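You operate a simulated robot arm through the tools that you are given. There is no shell and no other tool.

You are at the controls of a simulated robot arm. One attempt, no reset.

## Task
Unclamp the tube, stand it in the tube slide and put the impeller back on the stage tray.
Fine: push the slide back in. Set down upright: tube two. Where these are worked on the way, their far stop is far enough and under half their travel is too little: tube slide.
Where things are to end (x, y in the base frame): tube two within 0.03 m of [0.56, 1.03].
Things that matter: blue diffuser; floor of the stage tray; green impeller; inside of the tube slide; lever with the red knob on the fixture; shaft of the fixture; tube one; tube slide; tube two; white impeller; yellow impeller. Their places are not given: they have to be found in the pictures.

Only the result counts: the job must be done as asked and must still hold three seconds after the hand-in. Knocking over, shifting, dropping, spilling or breaking anything else fails it.

## Robot
A 7-joint arm with a two-finger parallel gripper, fixed in place. Base frame: the origin is at the foot of the arm, x ahead of it, y to its left, z up. Readings come in m, rad, newtons and seconds.
Its first joint turns from -2.897 to 2.897 rad. Payload 4.4 kg.
The TCP is the grasp point between the finger pads, 0.023 m short of the fingertips. In the tool frame z runs along the fingers and y along their closing line. Largest opening 0.094 m; finger width 0.038, thickness 0.01; the body of the gripper, 0.054 by 0.096 m, starts 0.039 m behind the TCP.
Orientation is told as [roll, pitch, yaw] about the base's x, y, z axes, in that order, counted from this pose: with the fingers straight down and closing along the base's y, the tool's x points along the base's -x, its y along +y and its z along -z.

## Interface
- The arm moves only by the tool servo_tool. Its argument "moves" is a list of rows, each a list of 7 numbers: the shift along the tool's x, y, z in units of 20 mm (1.0 is 20 mm), then the turn, a rotation vector about the tool's x, y, z in units of 6 degrees (1.0 is 6 degrees), then the finger opening in mm, from 0 to 94. In form: [[x, y, z, ax, ay, az, hand], ...]. A call has 1 to 20 rows; each row shifts and turns the commanded pose from where the row before left it, along the tool's axes as they then stand. A call with a number of a shift or a turn outside -1 to 1 is refused whole. A row lasts 0.2 s, in which the tool goes at most 0.05 m and 0.15 rad; a call with a longer step from one row to the next is refused whole, and so is a gripper value outside its range. Where a pose cannot be reached the arm comes as near as it can. A force on the tool above 40 N (or 10 N above the force at the start of the call, whichever is more), or a blocked arm, ends the call early, and 0.2 s more pass. Each finger travels about 0.072 m/s and halts on what it meets, pressing with about 32 N; the grip force reading is that of the motor and also rises with nothing between the fingers. The clock runs only during rows and for 0.2 s after the last one: add rows that do not move to give the fingers time. It gives the time, the measured TCP pose, the force on the tool (base axes), the opening and the grip force at its end, in the units of the frame above (readings bear some noise), with the torque about the TCP (base axes, N m) and any sound that the robot's microphone picked up.
- Cameras (640 x 400 px; columns grow to the right, rows downward): "scene" is fixed at [0.0501, 0.5008, 1.2602]; the picture's right is [0.42, -0.91, 0.00], its down [-0.46, -0.21, -0.86] and it looks along [0.78, 0.36, -0.50] (base axes); focal length 214 px, centre (320, 200). "wrist" rides on the gripper at [0.086, 0.016, -0.075] in the tool frame; the picture's right is [-0.18, 0.98, 0.00], its down [-0.58, -0.11, -0.81] and it looks along [-0.79, -0.15, 0.59] (tool axes); focal length 243 px, centre (320, 200).
- grab_frame(camera): a new picture of that camera. It takes no simulated time.
- point_at(camera, pixels): for up to 12 pixels [column, row] of the newest picture of that camera ("zoom" is the newest enlarged one), the place [x, y, z] in the base frame of the surface seen there, good to about 0.003 m. It takes no simulated time.
- close_up(camera, box): a new picture of the part [left, top, right, bottom] of that camera's present view, enlarged. It takes no simulated time.
- sign_off(): hands the job in; it is judged then, once.

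Open the gripper and draw the arm clear of the work before you hand the job in, unless the task says otherwise.

The tools are called after "Request:" as a command line: name --pt "numbers of a row" for each row, then --argument value for the rest, lists and objects as JSON in quotes. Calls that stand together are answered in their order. servo_tool: Moves the arm, as the interface text tells. Its arguments: {"type":"object","properties":{"moves":{"type":"array","items":{"type":"array","items":{"type":"number"}}}},"required":["moves"]} The other tools are called the same way: grab_frame (camera) takes a picture; point_at (camera, pixels) gives the place of the surface under pixels of a picture; close_up (camera, box) takes an enlarged picture of a part of a camera's view; sign_off () hands the job in.

At the start:

```text
t: 0.0
eef_pos: [0.5434, 0.3504, 1.1899]
orientation: [0.0, -0.003, -0.002]
ft_force: [0.6, -0.1, 0.5]
moment: [-0.01, -0.01, -0.02]
finger_gap: 0.0941
grip_force: 0.0
```

scene: 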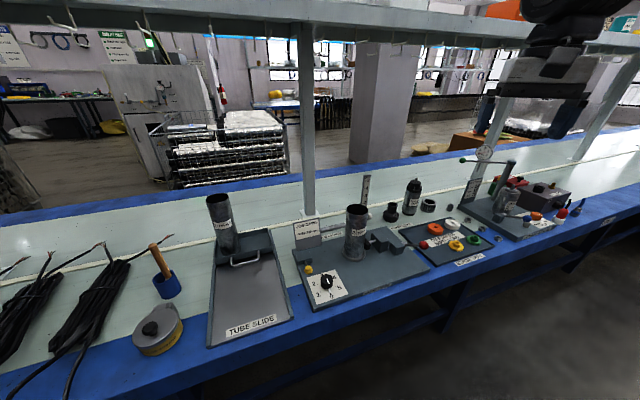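
wrist: 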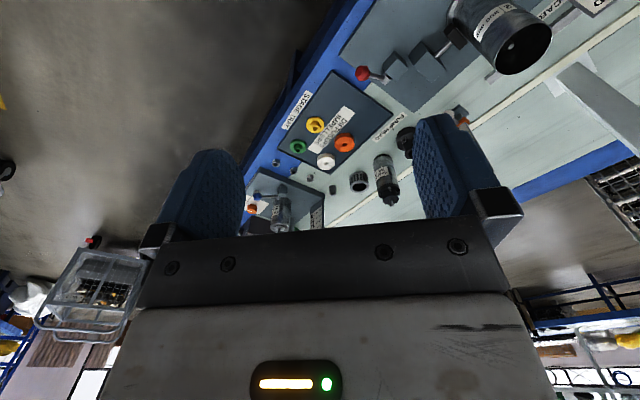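

I begin by enlarging the scene picture around the work area (slide at about (245,285), fixture at (360,250), tray at (450,240)).

Request:
close_up --camera "scene" --box '[190, 170, 350, 350]'

Request:
close_up --camera "scene" --box '[280, 180, 440, 320]'

Request:
close_up --camera "scene" --box '[390, 160, 510, 280]'

Request:
close_up --camera "scene" --box '[450, 130, 600, 250]'

```text
2.22 times, centred on (270, 260) of scene
```

zoom: 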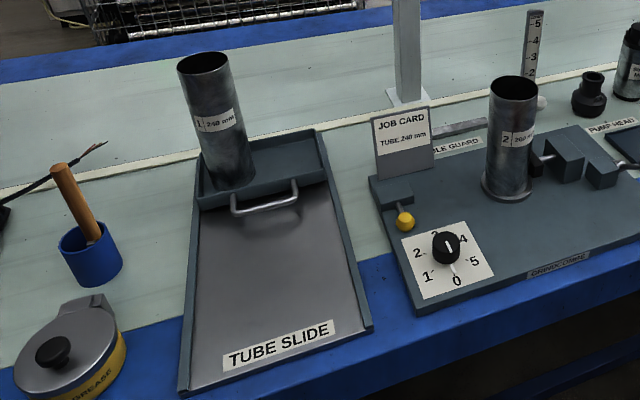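

```text
2.86 times, centred on (360, 250) of scene
```

zoom: 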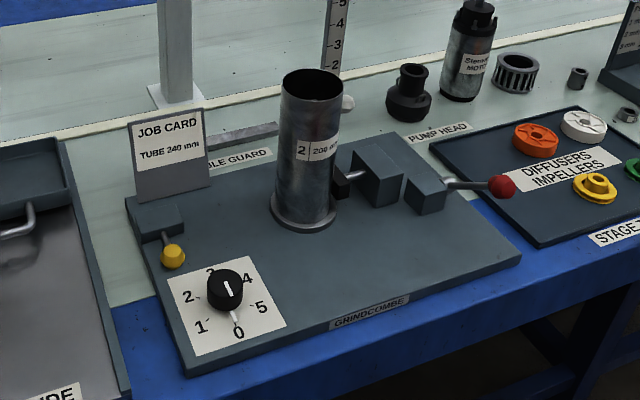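

```text
3.33 times, centred on (450, 220) of scene
```

zoom: 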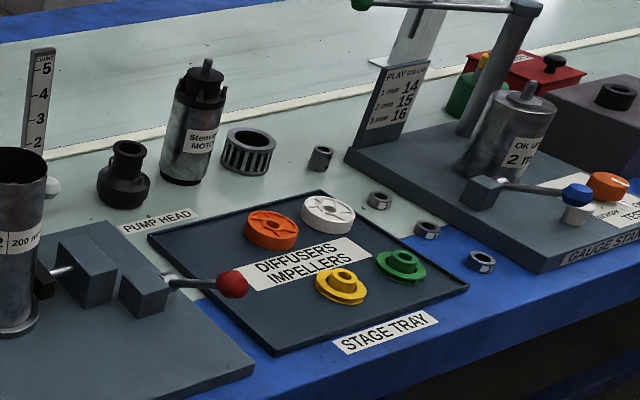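

```text
3.33 times, centred on (525, 190) of scene
```

zoom: 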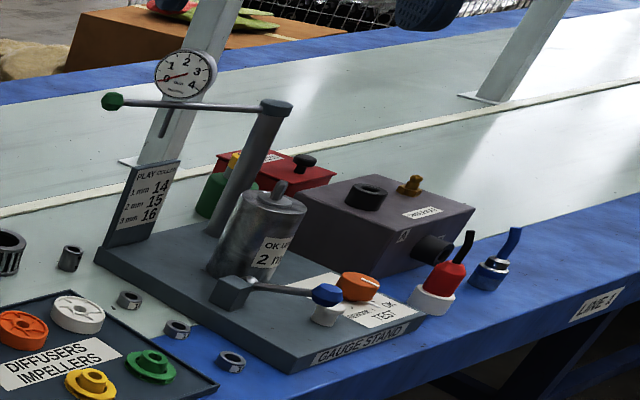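

Measuring places: slide edges, handle, tube one, tube two, lever, tray pieces in the scene picture.

Request:
grab_frame --camera "scene"

Request:
point_at --camera "scene" --pixels '[[225, 225], [219, 200], [233, 263], [245, 262], [258, 259], [245, 285], [210, 345], [292, 318], [270, 232], [213, 262], [250, 325], [240, 240]]'

Request:
point_at --camera "scene" --pixels '[[356, 230], [357, 210], [356, 255], [422, 245], [400, 243], [385, 240], [435, 228], [453, 224], [456, 245], [474, 238], [390, 270], [330, 295]]'

```text
taken
```

scene: 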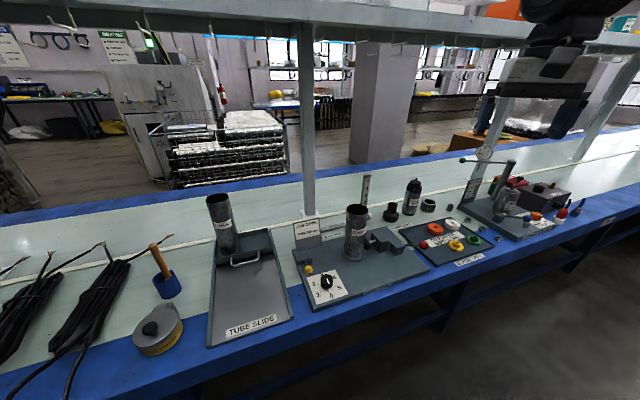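

```text
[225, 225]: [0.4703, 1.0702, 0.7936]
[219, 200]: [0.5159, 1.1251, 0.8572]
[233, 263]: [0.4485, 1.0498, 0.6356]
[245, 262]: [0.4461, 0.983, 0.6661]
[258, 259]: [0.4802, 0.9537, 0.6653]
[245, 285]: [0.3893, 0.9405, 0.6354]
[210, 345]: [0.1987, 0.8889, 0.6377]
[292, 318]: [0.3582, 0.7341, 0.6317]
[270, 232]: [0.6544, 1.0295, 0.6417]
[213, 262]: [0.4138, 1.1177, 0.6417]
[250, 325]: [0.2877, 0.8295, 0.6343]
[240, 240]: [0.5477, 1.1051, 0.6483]
```

```text
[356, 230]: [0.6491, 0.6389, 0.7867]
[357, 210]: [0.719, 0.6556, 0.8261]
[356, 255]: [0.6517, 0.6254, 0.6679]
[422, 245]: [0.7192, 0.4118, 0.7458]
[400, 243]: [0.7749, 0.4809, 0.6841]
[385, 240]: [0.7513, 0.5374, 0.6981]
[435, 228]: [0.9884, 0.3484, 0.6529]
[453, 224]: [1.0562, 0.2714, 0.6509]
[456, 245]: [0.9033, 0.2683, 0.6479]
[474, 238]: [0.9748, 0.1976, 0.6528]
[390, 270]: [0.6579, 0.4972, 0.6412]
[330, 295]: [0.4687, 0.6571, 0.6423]
```

The tube slide runs at 45° (front mid ~(0.28,0.81), back mid ~(0.575,1.11)), carriage pushed in; tube two stands in the fixture near (0.68,0.64). I'll move the hand over the fixture to look down into tube two from the wrist camera.

Request:
servo_tool --pt "-0.3 1 0 0 0 0 94" --pt "-0.3 1 0 0 0 0 94" --pt "-0.3 1 0 0 0 0 94" --pt "-0.3 1 0 0 0 0 94" --pt "-0.3 1 0 0 0 0 94" --pt "-0.3 1 0 0 0 0 94" --pt "-0.3 1 0 0 0 0 94" --pt "-0.3 1 0 0 0 0 94" --pt "-0.3 1 0 0 0 0 94" --pt "-0.3 1 0 0 0 0 94" --pt "-0.3 1 0 0 0 0 94" --pt "-0.3 1 0 0 0 0 94" --pt "-0.3 1 0 0 0 0 94" --pt "-0.3 1 0 0 0 0 94"

```text
t: 3.0
eef_pos: [0.6269, 0.6292, 1.1897]
orientation: [-0.002, -0.001, -0.002]
ft_force: [-0.3, -0.4, 0.4]
moment: [0.01, 0.0, 0.01]
finger_gap: 0.0941
grip_force: 0.0
```

The hand is at (0.627,0.629,1.19). Now I tilt it about tool y so the wrist camera looks straight down into the tube.

Request:
servo_tool --pt "0 0 0 0 1 0 94" --pt "0 0 0 0 1 0 94" --pt "0 0 0 0 1 0 94" --pt "0 0 0 0 1 0 94" --pt "0 0 0 0 1 0 94" --pt "0 0 0 0 1 0 94" --pt "0 0 0 0 1 0 94" --pt "0 0 0 0 1 0 94"

Request:
grab_frame --camera "wrist"

Request:
grab_frame --camera "scene"

```text
t: 4.8
eef_pos: [0.6286, 0.6296, 1.1896]
orientation: [-0.001, 0.838, -0.001]
ft_force: [0.3, -0.6, 0.0]
moment: [0.01, 0.0, -0.02]
finger_gap: 0.0937
grip_force: 0.0
```

```text
taken
```

wrist: 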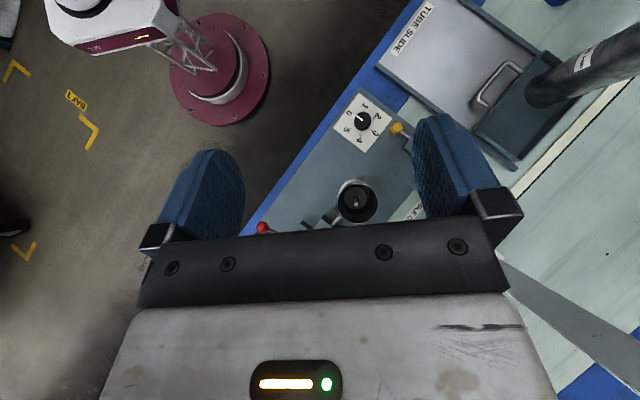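

```text
taken
```

scene: 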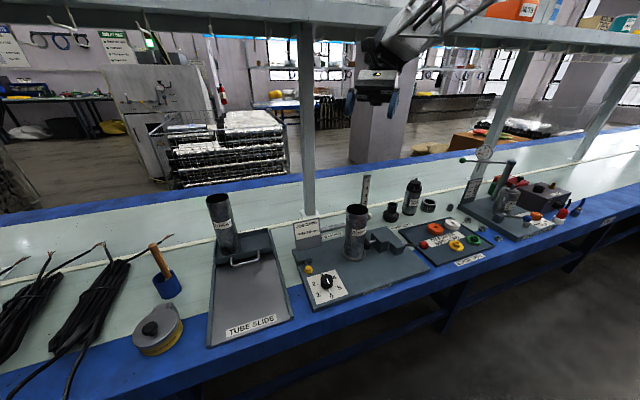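

Tube two's mouth shows at about (357,200) in the wrist picture, with something inside. I enlarge there and around the clamp.

Request:
close_up --camera "wrist" --box '[320, 170, 400, 230]'

Request:
close_up --camera "wrist" --box '[240, 60, 440, 240]'

Request:
close_up --camera "wrist" --box '[380, 0, 640, 180]'

```text
6.67 times, centred on (360, 200) of wrist
```

zoom: 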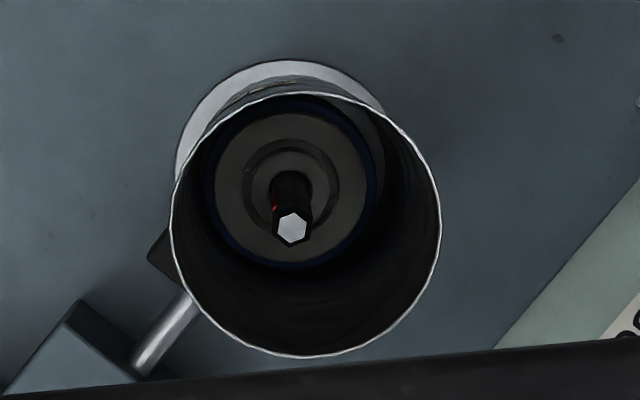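

```text
2.22 times, centred on (340, 150) of wrist
```

zoom: 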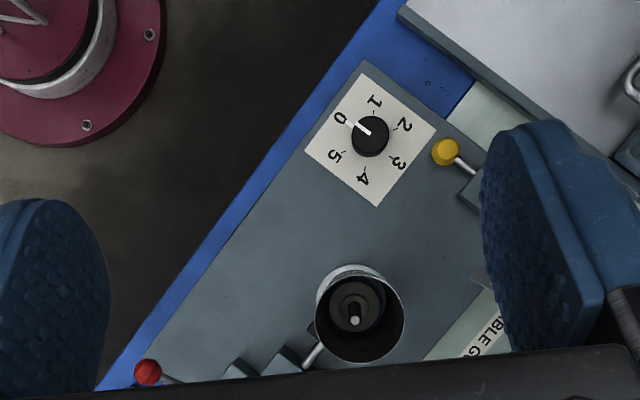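

```text
2.22 times, centred on (510, 90) of wrist
```

zoom: 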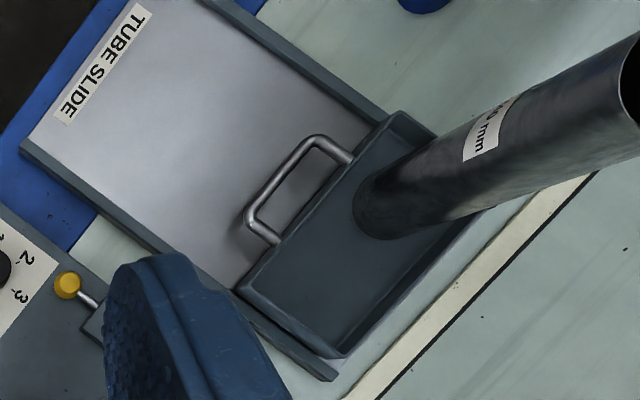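

Inside the tube a hex shaft and a dark-blue-rimmed piece show. I measure the depths there via the enlarged picture.

Request:
close_up --camera "wrist" --box '[320, 170, 400, 230]'

Request:
point_at --camera "zoom" --pixels '[[293, 228], [240, 190], [335, 190], [275, 165], [375, 170], [212, 190], [290, 263], [305, 94], [438, 220], [305, 355], [173, 210], [270, 70]]'

Request:
point_at --camera "zoom" --pixels '[[275, 205], [320, 215], [255, 185], [300, 155], [230, 225], [345, 225], [290, 190], [310, 180], [290, 250], [345, 140], [170, 320], [60, 350]]'

```text
6.67 times, centred on (360, 200) of wrist
```

zoom: 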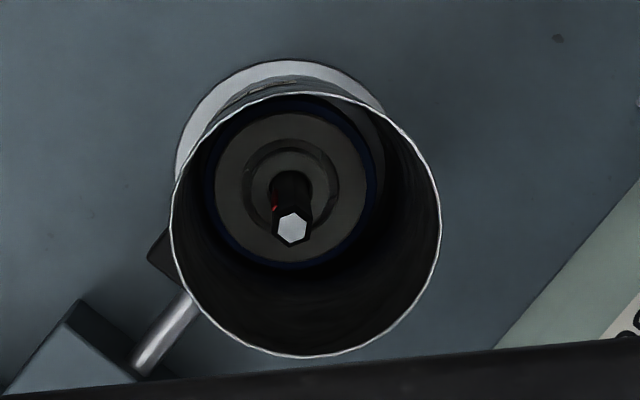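

```text
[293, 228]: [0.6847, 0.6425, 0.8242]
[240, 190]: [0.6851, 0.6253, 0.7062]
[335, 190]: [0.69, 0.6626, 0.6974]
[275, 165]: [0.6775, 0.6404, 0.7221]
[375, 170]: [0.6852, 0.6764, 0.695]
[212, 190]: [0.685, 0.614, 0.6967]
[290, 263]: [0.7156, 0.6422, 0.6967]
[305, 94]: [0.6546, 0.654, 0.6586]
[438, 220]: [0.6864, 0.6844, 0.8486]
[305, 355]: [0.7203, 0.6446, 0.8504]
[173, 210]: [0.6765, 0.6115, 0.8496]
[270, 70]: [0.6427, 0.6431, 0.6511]
```

```text
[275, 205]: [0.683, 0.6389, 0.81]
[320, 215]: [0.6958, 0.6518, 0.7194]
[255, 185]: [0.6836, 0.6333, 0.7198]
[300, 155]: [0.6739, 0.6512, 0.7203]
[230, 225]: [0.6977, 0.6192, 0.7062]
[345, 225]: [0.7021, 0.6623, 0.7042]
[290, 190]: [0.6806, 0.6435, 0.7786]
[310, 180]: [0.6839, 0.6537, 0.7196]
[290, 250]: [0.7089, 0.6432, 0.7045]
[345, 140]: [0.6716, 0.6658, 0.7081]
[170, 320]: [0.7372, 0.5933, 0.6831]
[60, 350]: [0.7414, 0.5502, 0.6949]
```

Readings: tube top z≈0.850, foot ≈0.650, centre ≈(0.684,0.648), diameter ≈0.073; hex shaft top z≈0.824; impeller (hub top 0.720, disc 0.706) lies on the blue diffuser (0.697). Next I shift the hand to view the clamp and its lever from above.

Request:
servo_tool --pt "-0.88 -0.81 -0.05 0 0 0 94" --pt "-0.88 -0.81 -0.05 0 0 0 94" --pt "-0.88 -0.81 -0.05 0 0 0 94" --pt "-0.88 -0.81 -0.05 0 0 0 94" --pt "-0.88 -0.81 -0.05 0 0 0 94" --pt "-0.88 -0.81 -0.05 0 0 0 94" --pt "-0.88 -0.81 -0.05 0 0 0 94" --pt "-0.88 -0.81 -0.05 0 0 0 94"

Request:
grab_frame --camera "wrist"

```text
t: 6.6
eef_pos: [0.7291, 0.5011, 1.0909]
orientation: [-0.002, 0.835, -0.001]
ft_force: [-0.3, 0.6, 0.7]
moment: [0.05, -0.01, 0.01]
finger_gap: 0.0941
grip_force: 0.1
```

```text
taken
```

wrist: 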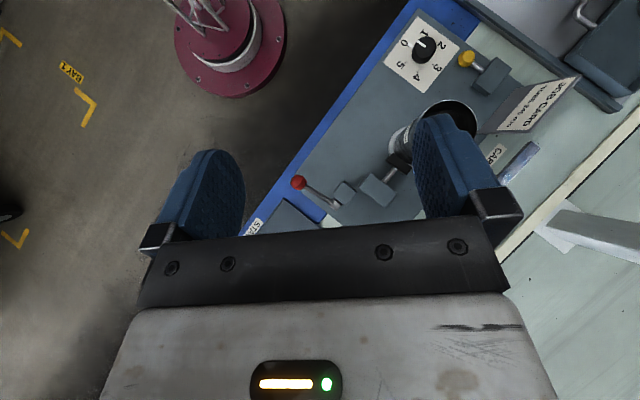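

The clamp with its red knob shows at about (299,182)–(400,165). I enlarge and measure it.

Request:
close_up --camera "wrist" --box '[270, 130, 430, 230]'

Request:
point_at --camera "wrist" --pixels '[[299, 182], [310, 188], [320, 195], [330, 201], [337, 205], [345, 193], [375, 188], [392, 174], [400, 162], [345, 185], [335, 170], [330, 215]]'

```text
4.00 times, centred on (350, 180) of wrist
```

zoom: 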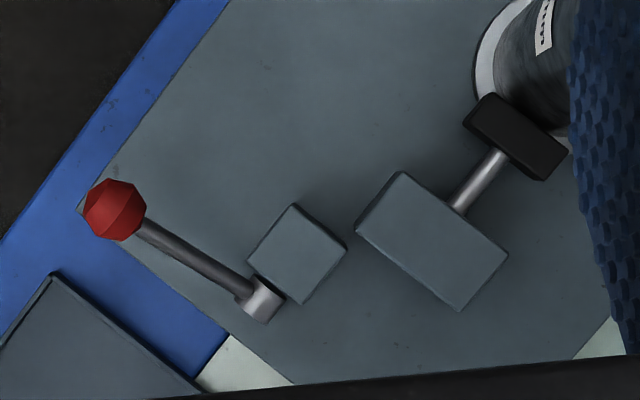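

```text
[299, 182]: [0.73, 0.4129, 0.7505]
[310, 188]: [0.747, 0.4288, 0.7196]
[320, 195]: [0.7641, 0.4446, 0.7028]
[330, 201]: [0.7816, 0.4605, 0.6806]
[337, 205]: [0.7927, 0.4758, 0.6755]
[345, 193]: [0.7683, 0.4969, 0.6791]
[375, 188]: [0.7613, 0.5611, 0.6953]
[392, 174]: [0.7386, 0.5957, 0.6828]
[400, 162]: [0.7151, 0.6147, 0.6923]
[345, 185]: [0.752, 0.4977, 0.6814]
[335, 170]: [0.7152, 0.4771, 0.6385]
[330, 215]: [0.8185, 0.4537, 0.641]
```

The lever pivots on a horizontal axle at about (0.79,0.475,0.672) with the red knob at (0.73,0.413,0.75), so it swings in the upright plane along (0.7,0.7). I untilt the hand and yaw it 45° so the fingers close along the lever's axle.

Request:
servo_tool --pt "0 0 0 0 -1 0 94" --pt "0 0 0 0 -1 0 94" --pt "0 0 0 0 -1 0 94" --pt "0 0 0 0 -1 0 94" --pt "0 0 0 0 -1 0 94" --pt "0 0 0 0 -1 0 94" --pt "0 0 0 0 -1 0 94" --pt "0 0 0 0 -1 0 94" --pt "0 0 0 0 0 -1 94" --pt "0 0 0 0 0 -1 94" --pt "0 0 0 0 0 -1 94" --pt "0 0 0 0 0 -1 94" --pt "0 0 0 0 0 -1 94" --pt "0 0 0 0 0 -1 94" --pt "0 0 0 0 0 -1 94" --pt "0 0 0 0 0 -0.5 94"

Request:
grab_frame --camera "wrist"

Request:
grab_frame --camera "scene"

```text
t: 10.0
eef_pos: [0.727, 0.4987, 1.0909]
orientation: [-0.002, -0.004, 0.784]
ft_force: [-0.7, -0.1, -0.2]
moment: [0.02, -0.03, 0.0]
finger_gap: 0.094
grip_force: 0.0
```

```text
taken
```

wrist: 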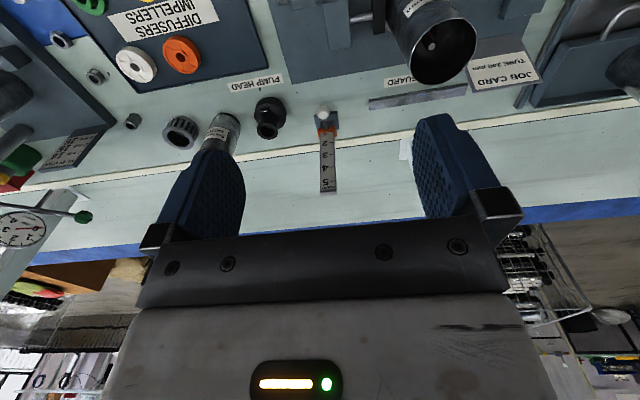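

```text
taken
```

scene: 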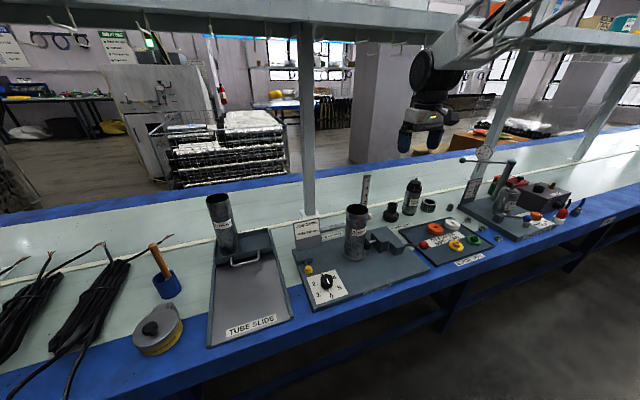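

From here the white piece on the tray is at (137,65). I back the hand off toward the robot and down so tray and lever come into view.

Request:
servo_tool --pt "0.94 -0.14 0.385 0 0 0 94" --pt "0.94 -0.14 0.385 0 0 0 94" --pt "0.94 -0.14 0.385 0 0 0 94" --pt "0.94 -0.14 0.385 0 0 0 94" --pt "0.94 -0.14 0.385 0 0 0 94" --pt "0.94 -0.14 0.385 0 0 0 94" --pt "0.94 -0.14 0.385 0 0 0 94" --pt "0.94 -0.14 0.385 0 0 0 94" --pt "0.94 -0.14 0.385 0 0 0 94" --pt "0.94 -0.14 0.385 0 0 0 94" --pt "0.94 -0.14 0.385 0 0 0 94" --pt "0.94 -0.14 0.385 0 0 0 94" --pt "0.94 -0.14 0.385 0 0 0 94"

Request:
grab_frame --camera "wrist"

```text
t: 12.8
eef_pos: [0.5822, 0.3017, 0.9889]
orientation: [-0.002, -0.002, 0.787]
ft_force: [0.1, 0.1, 0.0]
moment: [0.01, 0.01, 0.0]
finger_gap: 0.0941
grip_force: 0.1
```

```text
taken
```

wrist: 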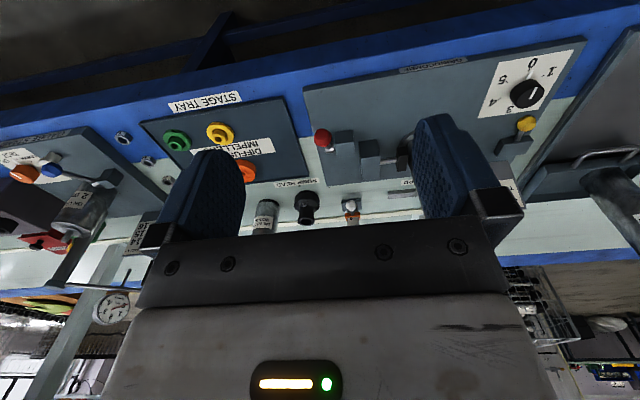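

Now the tray ((145,105)–(310,185)) and the red knob (322,138) are in view. I enlarge them and measure the tray floor and edges.

Request:
close_up --camera "wrist" --box '[130, 85, 330, 195]'

Request:
point_at --camera "wrist" --pixels '[[148, 125], [282, 100], [310, 180], [265, 115], [285, 130], [290, 150], [220, 128], [176, 136], [245, 118], [322, 136], [324, 128], [330, 146]]'

Request:
close_up --camera "wrist" --box '[290, 105, 430, 205]'

```text
3.20 times, centred on (230, 140) of wrist
```

zoom: 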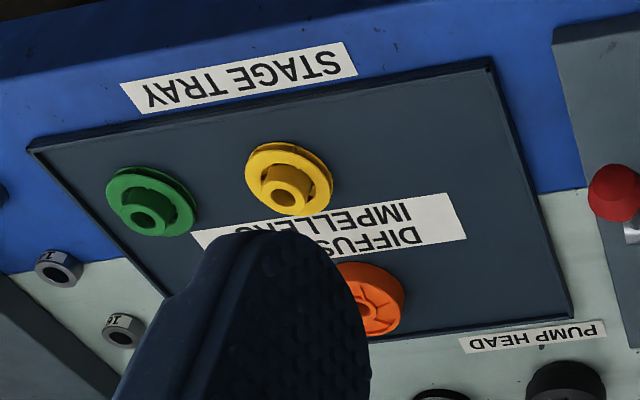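

```text
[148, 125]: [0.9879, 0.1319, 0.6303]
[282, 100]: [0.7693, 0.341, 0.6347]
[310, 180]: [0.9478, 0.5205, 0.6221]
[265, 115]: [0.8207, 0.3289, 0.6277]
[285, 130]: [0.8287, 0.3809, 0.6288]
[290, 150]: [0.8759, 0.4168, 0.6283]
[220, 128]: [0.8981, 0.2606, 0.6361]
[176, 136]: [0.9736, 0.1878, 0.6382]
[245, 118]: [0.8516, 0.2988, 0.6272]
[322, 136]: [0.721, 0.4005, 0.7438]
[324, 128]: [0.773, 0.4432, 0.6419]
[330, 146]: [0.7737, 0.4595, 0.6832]
```

```text
4.00 times, centred on (360, 155) of wrist
```

zoom: 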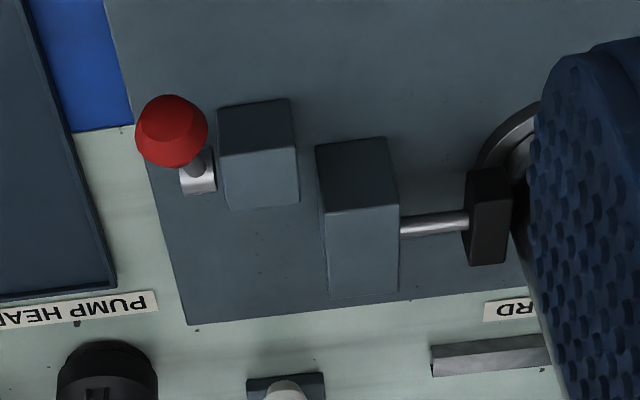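

The tray floor (z≈0.628) has free room around (0.83,0.345), left of the label; the knob centre is about (0.73,0.412,0.738). I move above the knob with the fingers partly open.

Request:
servo_tool --pt "-0.912 -0.134 0.745 0 0 0 70" --pt "-0.912 -0.134 0.745 0 0 0 70" --pt "-0.912 -0.134 0.745 0 0 0 70" --pt "-0.912 -0.134 0.745 0 0 0 70" --pt "-0.912 -0.134 0.745 0 0 0 70" --pt "-0.912 -0.134 0.745 0 0 0 70" --pt "-0.912 -0.134 0.745 0 0 0 70" --pt "-0.912 -0.134 0.745 0 0 0 70" --pt "-0.912 -0.134 0.745 0 0 0 70" --pt "-0.912 -0.134 0.745 0 0 0 70" --pt "0 0 0 0 0 0 70"

Request:
grab_frame --camera "wrist"

Request:
close_up --camera "scene" --box '[340, 160, 500, 280]'

```text
t: 15.2
eef_pos: [0.7296, 0.4119, 0.8414]
orientation: [-0.004, -0.003, 0.784]
ft_force: [0.7, 0.5, -0.1]
moment: [0.03, -0.02, 0.0]
finger_gap: 0.0701
grip_force: 0.0
```

```text
taken
```

wrist: 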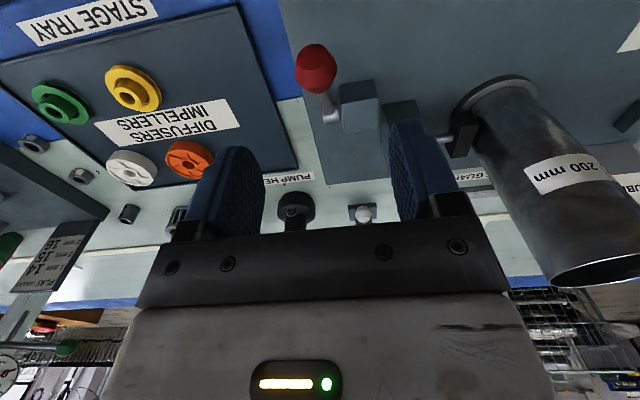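

```text
3.33 times, centred on (420, 220) of scene
```

zoom: 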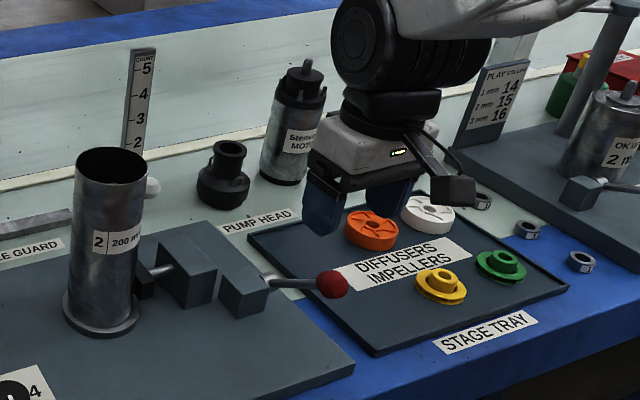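

Here the knob shows at (316,68) in the wrist picture. I measure its surface to refine the grasp.

Request:
close_up --camera "wrist" --box '[270, 30, 430, 150]'

Request:
point_at --camera "wrist" --pixels '[[316, 62], [316, 48], [300, 70], [332, 66], [318, 85], [325, 95], [330, 105], [334, 115], [360, 90], [360, 120], [316, 72], [460, 130]]'

```text
3.33 times, centred on (350, 90) of wrist
```

zoom: 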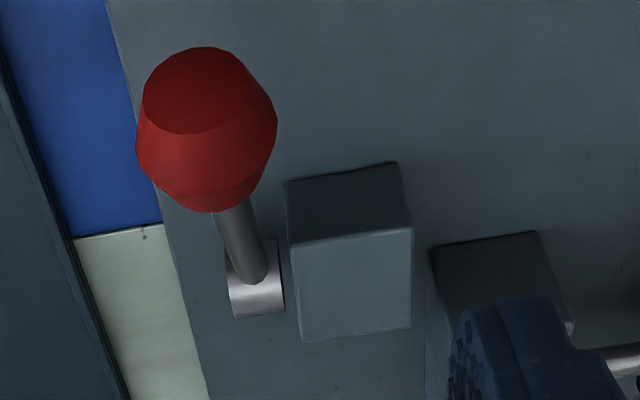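

```text
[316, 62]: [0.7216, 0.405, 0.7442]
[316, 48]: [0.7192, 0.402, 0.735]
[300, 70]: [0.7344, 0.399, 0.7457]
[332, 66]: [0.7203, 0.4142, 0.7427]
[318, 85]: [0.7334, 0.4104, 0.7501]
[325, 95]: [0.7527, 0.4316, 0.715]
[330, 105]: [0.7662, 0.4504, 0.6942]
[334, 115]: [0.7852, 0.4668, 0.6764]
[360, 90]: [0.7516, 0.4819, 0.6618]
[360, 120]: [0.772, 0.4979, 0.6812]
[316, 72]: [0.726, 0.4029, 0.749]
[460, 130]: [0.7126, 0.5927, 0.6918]
```

The knob centre is near (0.731,0.410,0.737). I lower onto it and close the fingers.

Request:
servo_tool --pt "0 0 1 0 0 0 70" --pt "0 0 1 0 0 0 70" --pt "0 0 1 0 0 0 70" --pt "0 0 1 0 0 0 70" --pt "0 0 1 0 0 0 70" --pt "0 0 0.15 0 0 0 70" --pt "0 0 0 0 0 0 20" --pt "0 0 0 0 0 0 20" --pt "0 0 0 0 0 0 20" --pt "0 0 0 0 0 0 20"

Request:
grab_frame --camera "wrist"

Request:
close_up --camera "scene" --box '[340, 160, 500, 280]'

```text
t: 17.4
eef_pos: [0.7304, 0.4104, 0.7383]
orientation: [-0.002, -0.001, 0.784]
ft_force: [29.3, -20.2, -6.9]
moment: [-0.04, 0.11, 0.23]
finger_gap: 0.0356
grip_force: 17.7
```

```text
taken
```

wrist: 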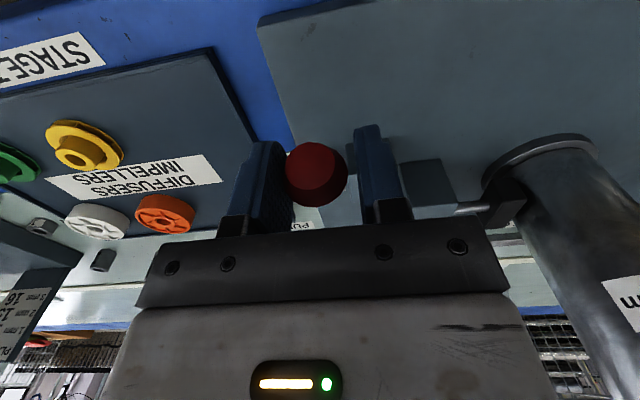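

```text
3.33 times, centred on (420, 220) of scene
```

zoom: 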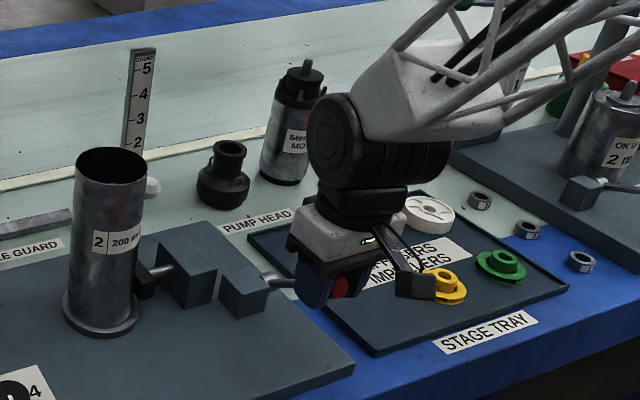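

The left finger alone touches the knob (gap 35.6 mm, side push along +u). I shift the hand about 3.5 mm toward tool −y to centre on the knob.

Request:
servo_tool --pt "0 -0.09 0 0 0 0 20" --pt "0 -0.09 0 0 0 0 20" --pt "0 0 0 0 0 0 20" --pt "0 0 0 0 0 0 20"

```text
t: 18.4
eef_pos: [0.7327, 0.4089, 0.738]
orientation: [-0.002, -0.003, 0.785]
ft_force: [3.4, 6.3, 0.0]
moment: [0.44, -0.42, 0.02]
finger_gap: 0.0311
grip_force: 44.6
```

The knob is now held (gap 31 mm, small net force). I try swinging the lever up along its arc in small steps.

Request:
servo_tool --pt "-0.16 0 -0.19 0 0 0 20" --pt "-0.165 0 -0.18 0 0 0 20" --pt "-0.17 0 -0.17 0 0 0 20" --pt "-0.175 0 -0.16 0 0 0 20" --pt "0 0 0 0 0 0 20"

```text
t: 19.6
eef_pos: [0.7415, 0.4182, 0.7509]
orientation: [-0.001, 0.0, 0.784]
ft_force: [-23.2, 14.3, -12.1]
moment: [-0.86, 0.97, -0.1]
finger_gap: 0.0312
grip_force: 45.4
```

The lever follows (no stop felt), with a side push of ~26 N along −u; I relieve this by a small shift and look.

Request:
servo_tool --pt "0 0.05 0 0 0 0 20" --pt "0 0 0 0 0 0 20"

Request:
grab_frame --camera "wrist"

Request:
close_up --camera "scene" --box '[340, 180, 440, 270]'

```text
t: 20.2
eef_pos: [0.7404, 0.4178, 0.7527]
orientation: [0.0, -0.001, 0.783]
ft_force: [-2.8, 10.3, -22.8]
moment: [-0.73, 0.75, -0.05]
finger_gap: 0.0315
grip_force: 44.6
```

```text
taken
```

wrist: 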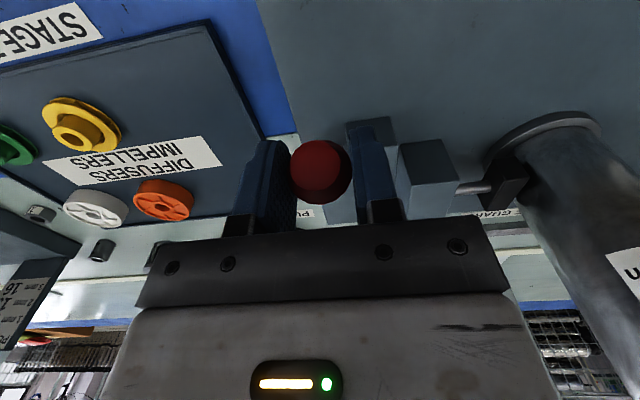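

```text
4.44 times, centred on (390, 225) of scene
```

zoom: 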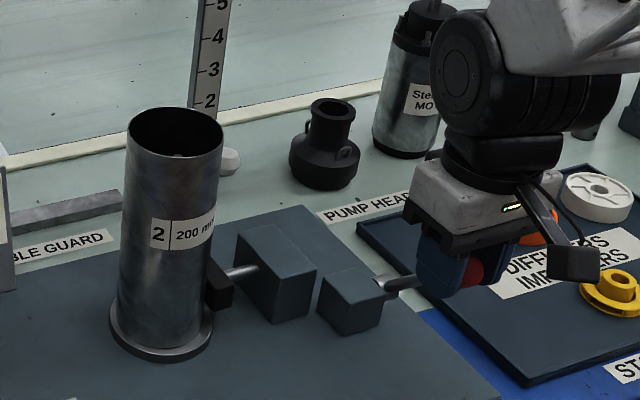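

The lever has moved up about 10°. I continue along the arc, a bit flatter because the pull is radial inward.

Request:
servo_tool --pt "-0.32 0 -0.2 0 0 0 20" --pt "-0.32 0 -0.2 0 0 0 20" --pt "-0.32 0 -0.2 0 0 0 20" --pt "-0.29 0 -0.135 0 0 0 20" --pt "-0.29 0 -0.135 0 0 0 20" --pt "-0.29 0 -0.135 0 0 0 20" --pt "0 0 0 0 0 0 20"

```text
t: 21.8
eef_pos: [0.7671, 0.4448, 0.7707]
orientation: [-0.002, -0.002, 0.784]
ft_force: [-4.7, -9.3, -2.4]
moment: [-0.78, 0.75, -0.01]
finger_gap: 0.0313
grip_force: 45.1
```

Forces stay small; the lever is near 70°. I carry on over the top.

Request:
servo_tool --pt "-0.31 0 -0.085 0 0 0 20" --pt "-0.31 0 -0.08 0 0 0 20" --pt "-0.31 0 -0.075 0 0 0 20" --pt "-0.315 0 -0.04 0 0 0 20" --pt "-0.315 0 -0.03 0 0 0 20" --pt "-0.315 0 -0.01 0 0 0 20" --pt "-0.315 0 0.01 0 0 0 20" --pt "-0.315 0 0.03 0 0 0 20" --pt "-0.315 0 0.05 0 0 0 20" --pt "0 0 0 0 0 0 20"

Request:
close_up --camera "scene" --box '[340, 180, 440, 270]'

```text
t: 24.0
eef_pos: [0.807, 0.4845, 0.7779]
orientation: [-0.001, -0.002, 0.787]
ft_force: [-8.0, -4.3, 14.7]
moment: [-0.84, 0.92, 0.0]
finger_gap: 0.031
grip_force: 45.5
```

```text
4.44 times, centred on (390, 225) of scene
```

zoom: 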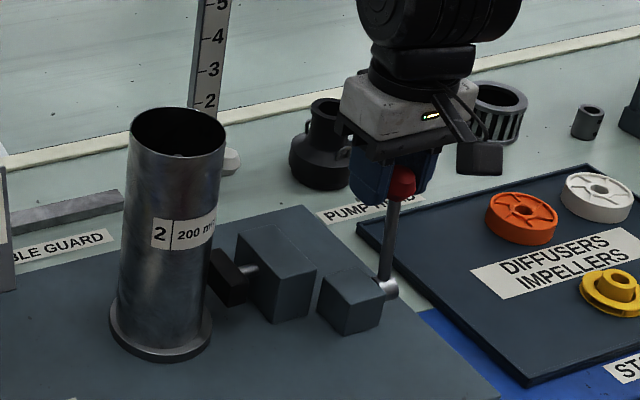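

The pad draws back from the tube as the lever passes upright (knob near zoom (402,182)). I keep going until a stop is felt.

Request:
servo_tool --pt "-0.29 0 0.05 0 0 0 20" --pt "-0.29 0 0.07 0 0 0 20" --pt "-0.29 0 0.08 0 0 0 20" --pt "-0.285 0 0.12 0 0 0 20" --pt "-0.285 0 0.13 0 0 0 20" --pt "-0.285 0 0.14 0 0 0 20" --pt "-0.26 0 0.17 0 0 0 20" --pt "-0.26 0 0.18 0 0 0 20" --pt "-0.26 0 0.19 0 0 0 20" --pt "0 0 0 0 0 0 20"

Request:
close_up --camera "scene" --box '[340, 180, 440, 270]'

```text
t: 25.2
eef_pos: [0.8256, 0.5034, 0.7695]
orientation: [0.0, 0.0, 0.784]
ft_force: [-17.0, -9.2, 13.3]
moment: [0.2, -0.25, -0.03]
finger_gap: 0.0312
grip_force: 44.6
stopped in row 6: the force on the tool passed its limit at 46 N (the readings are from after the stop); the commanded pose is now the measured one
```

```text
4.44 times, centred on (390, 225) of scene
```

zoom: 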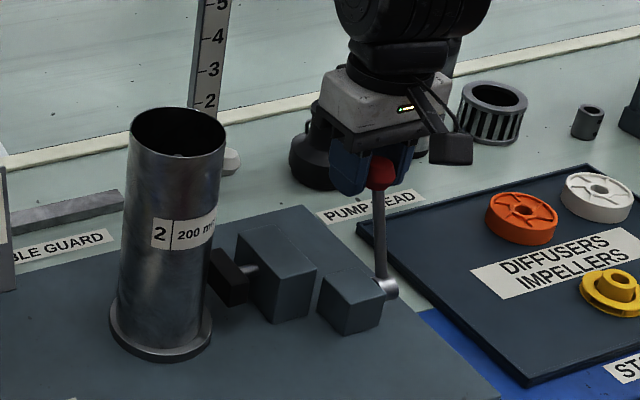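

The swing met a stop at about 115° (46 N against further travel). I open the fingers and rise, then check that the lever stays over and the pad is clear of the tube.

Request:
servo_tool --pt "0 0 0 0 0 0 60" --pt "0 0 0 0 0 0 60" --pt "0 0 -0.5 0 0 0 60" --pt "0 0 -1 0 0 0 60" --pt "0 0 -1 0 0 0 60" --pt "0 0 -1 0 0 0 60" --pt "0 0 -1 0 0 0 60" --pt "0 0 -1 0 0 0 60" --pt "0 0 -1 0 0 0 60" --pt "0 0 -1 0 0 0 60" --pt "0 0 -1 0 0 0 60"

Request:
close_up --camera "scene" --box '[340, 180, 440, 270]'

Request:
grab_frame --camera "wrist"

```text
t: 27.6
eef_pos: [0.8262, 0.5048, 0.9389]
orientation: [0.0, 0.001, 0.783]
ft_force: [-0.3, 0.0, -0.8]
moment: [0.02, -0.02, 0.0]
finger_gap: 0.06
grip_force: 0.0
```

```text
4.44 times, centred on (390, 225) of scene
```

zoom: 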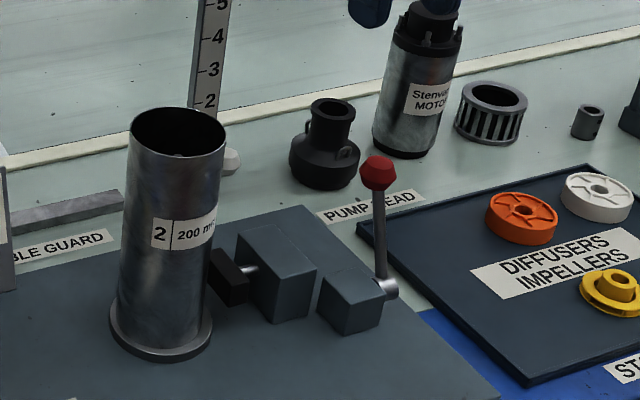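

```text
taken
```

wrist: 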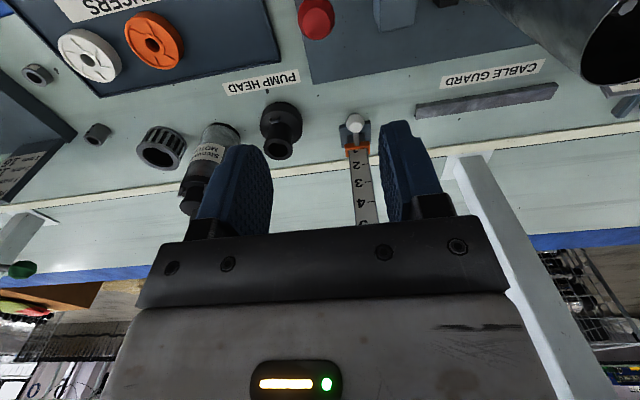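

The lever stays over and the pad has drawn back. Next comes the slide: I move across at height toward the slide's handle.

Request:
servo_tool --pt "0.41 1 0 0 0 0 60" --pt "0.41 1 0 0 0 0 60" --pt "0.41 1 0 0 0 0 60" --pt "0.41 1 0 0 0 0 60" --pt "0.41 1 0 0 0 0 60" --pt "0.41 1 0 0 0 0 60" --pt "0.41 1 0 0 0 0 60" --pt "0.41 1 0 0 0 0 60" --pt "0.41 1 0 0 0 0 60" --pt "0.41 1 0 0 0 0 60" --pt "0.41 1 0 0 0 0 60" --pt "0.41 1 0 0 0 0 60" --pt "0.41 1 0 0 0 0 60" --pt "0.41 1 0 0 0 0 60" --pt "0.41 1 0 0 0 0 60" --pt "0.41 1 0 0 0 0 60" --pt "0.41 1 0 0 0 0 60" --pt "0.41 1 0 0 0 0 60" --pt "0.41 1 0 0 0 0 60" --pt "0.41 1 0 0 0 0 60"

Request:
grab_frame --camera "wrist"

```text
t: 31.8
eef_pos: [0.4277, 0.6714, 0.9374]
orientation: [0.0, 0.001, 0.785]
ft_force: [-0.1, -0.5, 0.1]
moment: [-0.01, -0.03, 0.01]
finger_gap: 0.0597
grip_force: 0.0
```

```text
taken
```

wrist: 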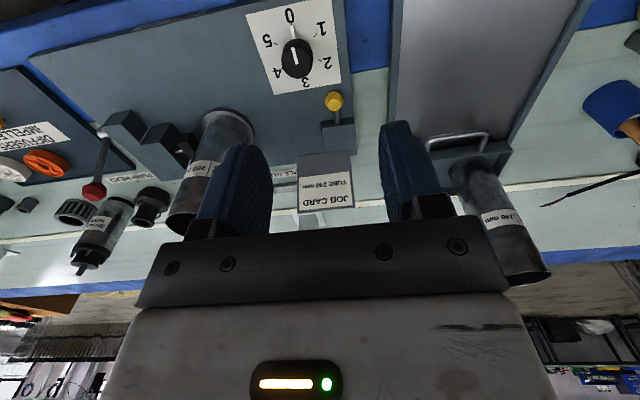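

The handle is at about (430–490, 133–152). I enlarge and measure it along with the carriage front wall.

Request:
close_up --camera "wrist" --box '[410, 110, 530, 200]'

Request:
point_at --camera "wrist" --pixels '[[430, 139], [445, 136], [460, 134], [475, 132], [487, 131], [460, 148], [480, 150], [500, 148], [465, 125], [505, 160], [440, 155], [490, 140]]'

```text
4.44 times, centred on (470, 155) of wrist
```

zoom: 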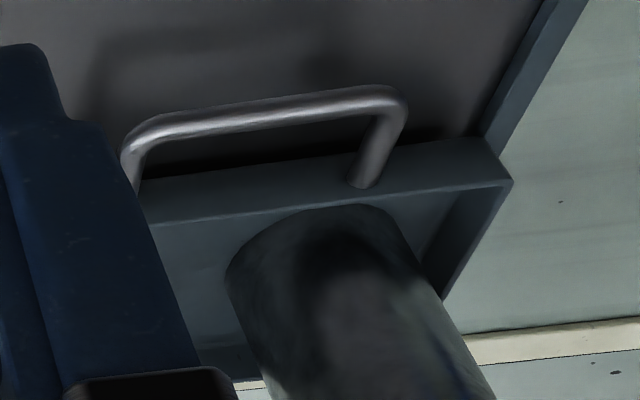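

```text
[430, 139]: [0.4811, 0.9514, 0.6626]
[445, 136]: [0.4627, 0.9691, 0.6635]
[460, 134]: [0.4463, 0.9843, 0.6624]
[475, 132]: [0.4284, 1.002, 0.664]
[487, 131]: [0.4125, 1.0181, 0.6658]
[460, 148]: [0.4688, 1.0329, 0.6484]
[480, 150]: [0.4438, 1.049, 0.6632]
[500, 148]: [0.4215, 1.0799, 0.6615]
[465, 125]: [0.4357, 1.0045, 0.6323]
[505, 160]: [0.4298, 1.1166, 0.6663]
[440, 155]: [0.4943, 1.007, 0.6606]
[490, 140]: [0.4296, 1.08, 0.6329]
```

Handle bar: centre ≈(0.448,0.984), z≈0.66, with ~4 cm gap to the carriage wall (v≈1.056). I check the job card, yellow knob and tube one to know clearances for the hand.

Request:
point_at --camera "wrist" --pixels '[[335, 100], [325, 135], [303, 200], [353, 205], [326, 157], [398, 80], [560, 60], [500, 200], [475, 170], [520, 270], [540, 280], [350, 150]]'

Request:
close_up --camera "scene" --box '[200, 180, 320, 280]'

Request:
point_at --camera "scene" --pixels '[[296, 222], [319, 220], [307, 245], [210, 200], [230, 198], [219, 193], [214, 262], [262, 250], [236, 245], [255, 240], [235, 262], [280, 252]]'

```text
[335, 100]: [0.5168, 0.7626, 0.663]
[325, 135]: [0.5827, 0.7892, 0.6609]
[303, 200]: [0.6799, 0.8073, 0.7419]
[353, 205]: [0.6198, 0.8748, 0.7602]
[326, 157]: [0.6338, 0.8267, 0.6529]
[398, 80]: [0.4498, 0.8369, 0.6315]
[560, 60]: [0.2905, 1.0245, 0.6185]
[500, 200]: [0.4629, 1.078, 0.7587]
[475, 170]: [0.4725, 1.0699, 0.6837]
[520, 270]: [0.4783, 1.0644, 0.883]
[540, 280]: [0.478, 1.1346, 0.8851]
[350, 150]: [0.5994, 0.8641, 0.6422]
```

```text
4.00 times, centred on (260, 230) of scene
```

zoom: 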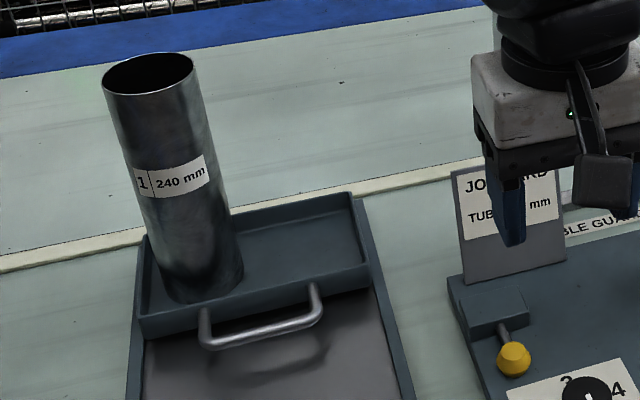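

```text
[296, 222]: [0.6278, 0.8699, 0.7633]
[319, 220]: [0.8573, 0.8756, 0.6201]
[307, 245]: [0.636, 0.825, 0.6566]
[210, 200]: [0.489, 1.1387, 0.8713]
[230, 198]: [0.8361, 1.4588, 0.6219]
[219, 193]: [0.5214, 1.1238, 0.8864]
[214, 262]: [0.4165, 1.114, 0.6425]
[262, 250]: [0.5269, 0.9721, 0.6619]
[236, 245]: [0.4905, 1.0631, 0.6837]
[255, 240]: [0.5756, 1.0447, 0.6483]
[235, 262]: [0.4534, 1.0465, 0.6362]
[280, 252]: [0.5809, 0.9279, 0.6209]
```

Clearances look fine: job card is well to the right, tube one behind the wall. I turn the hand so the fingers close along the slide's axis (camera on the right side) and tilt it 30° outward for reach.

Request:
servo_tool --pt "0 0 0 0 0 -1 60" --pt "0 0 0 0 0 -1 60" --pt "0 0 0 0 0 -1 60" --pt "0 0 0 0 0 -1 60" --pt "0 0 0 0 0 -1 60" --pt "0 0 0 0 0 -1 60" --pt "0 0 0 0 0 -1 60" --pt "0 0 0 0 0 -1 60" --pt "0 0 0 0 0 -1 60" --pt "0 0 0 0 0 -1 60" --pt "0 0 0 0 0 -1 60" --pt "0 0 0 0 0 -1 60" --pt "0 0 0 0 0 -1 60" --pt "0 0 0 0 0 -1 60" --pt "0 0 0 0 0 -1 60" --pt "0 0 0 1 0 0 40" --pt "0 0 0 1 0 0 40" --pt "0 0 0 1 0 0 40" --pt "0 0 0 1 0 0 40" --pt "0 0 0 1 0 0 40"

Request:
grab_frame --camera "scene"

Request:
grab_frame --camera "wrist"

```text
t: 36.0
eef_pos: [0.4281, 0.6705, 0.9376]
orientation: [-0.525, 0.001, 2.354]
ft_force: [0.5, 0.0, 0.0]
moment: [0.01, -0.01, -0.02]
finger_gap: 0.0398
grip_force: 0.1
```

```text
taken
```

scene: 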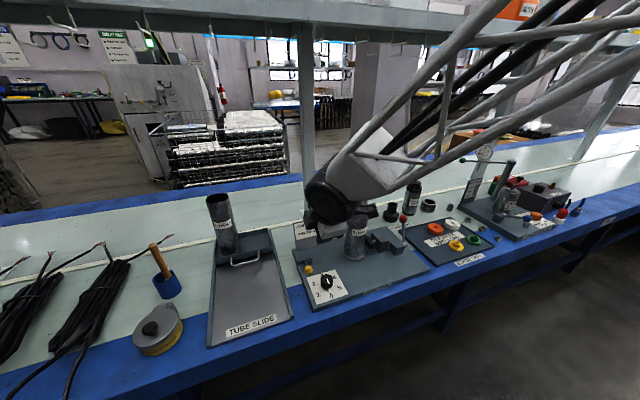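

```text
taken
```

wrist: 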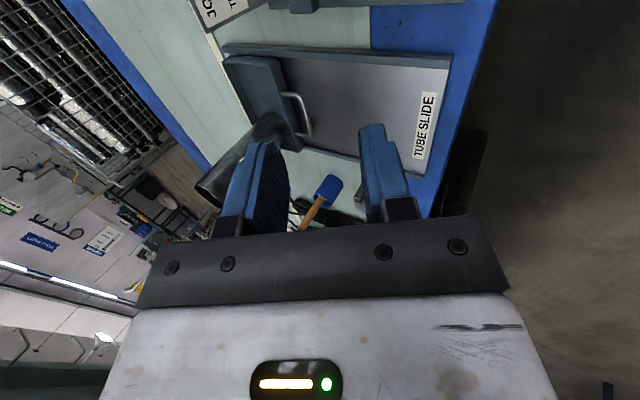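

Orientation is as wanted, leaning outward along the slide. I move to the pre-grip point short of the handle.

Request:
servo_tool --pt "-0.795 -0.2485 0.938 0 0 0 40" --pt "-0.795 -0.2485 0.938 0 0 0 40" --pt "-0.795 -0.2485 0.938 0 0 0 40" --pt "-0.795 -0.2485 0.938 0 0 0 40" --pt "-0.795 -0.2485 0.938 0 0 0 40" --pt "-0.795 -0.2485 0.938 0 0 0 40" --pt "-0.795 -0.2485 0.938 0 0 0 40" --pt "-0.795 -0.2485 0.938 0 0 0 40" --pt "-0.795 -0.2485 0.938 0 0 0 40" --pt "-0.795 -0.2485 0.938 0 0 0 40" --pt "-0.795 -0.2485 0.938 0 0 0 40" --pt "-0.795 -0.2485 0.938 0 0 0 40" --pt "-0.795 -0.2485 0.938 0 0 0 40" --pt "0 0 0 0 0 0 30"

Request:
grab_frame --camera "wrist"

Request:
grab_frame --camera "scene"

```text
t: 39.0
eef_pos: [0.4079, 0.9433, 0.7584]
orientation: [-0.525, -0.002, 2.354]
ft_force: [-0.3, -0.7, 0.4]
moment: [0.01, 0.02, 0.0]
finger_gap: 0.03
grip_force: 0.0
```

```text
taken
```

wrist: 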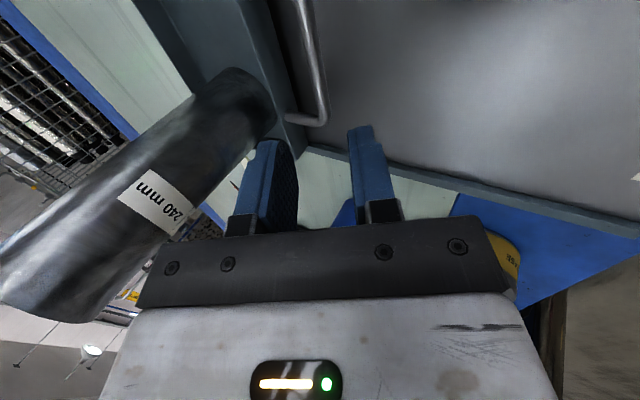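

```text
taken
```

scene: 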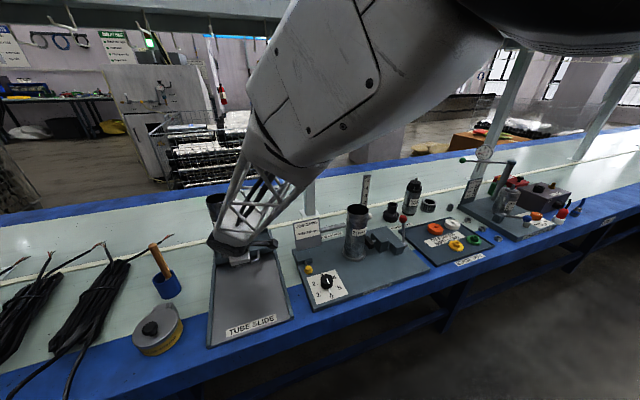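

The pose is reached exactly. I measure the handle bar and the wall again from this close view ((310,60)–(325,115)).

Request:
point_at --camera "wrist" --pixels '[[305, 20], [312, 50], [318, 80], [324, 108], [308, 52], [316, 50], [300, 118], [270, 40], [280, 80], [340, 60], [265, 110], [225, 95]]'

Request:
close_up --camera "wrist" --box '[220, 0, 400, 140]'

```text
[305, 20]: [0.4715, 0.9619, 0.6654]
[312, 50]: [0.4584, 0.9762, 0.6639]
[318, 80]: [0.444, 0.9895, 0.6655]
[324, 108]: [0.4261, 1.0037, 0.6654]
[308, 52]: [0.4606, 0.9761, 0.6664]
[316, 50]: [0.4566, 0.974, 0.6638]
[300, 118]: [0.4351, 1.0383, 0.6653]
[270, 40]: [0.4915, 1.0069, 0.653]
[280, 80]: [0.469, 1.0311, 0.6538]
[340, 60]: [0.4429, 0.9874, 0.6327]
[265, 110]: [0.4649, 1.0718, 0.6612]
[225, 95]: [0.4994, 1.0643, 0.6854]
```

```text
2.86 times, centred on (310, 70) of wrist
```

zoom: 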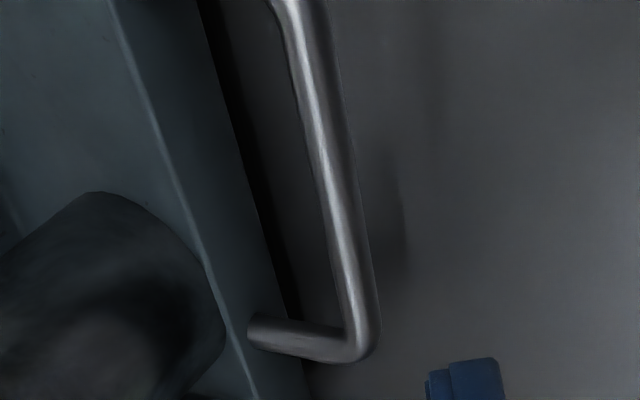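

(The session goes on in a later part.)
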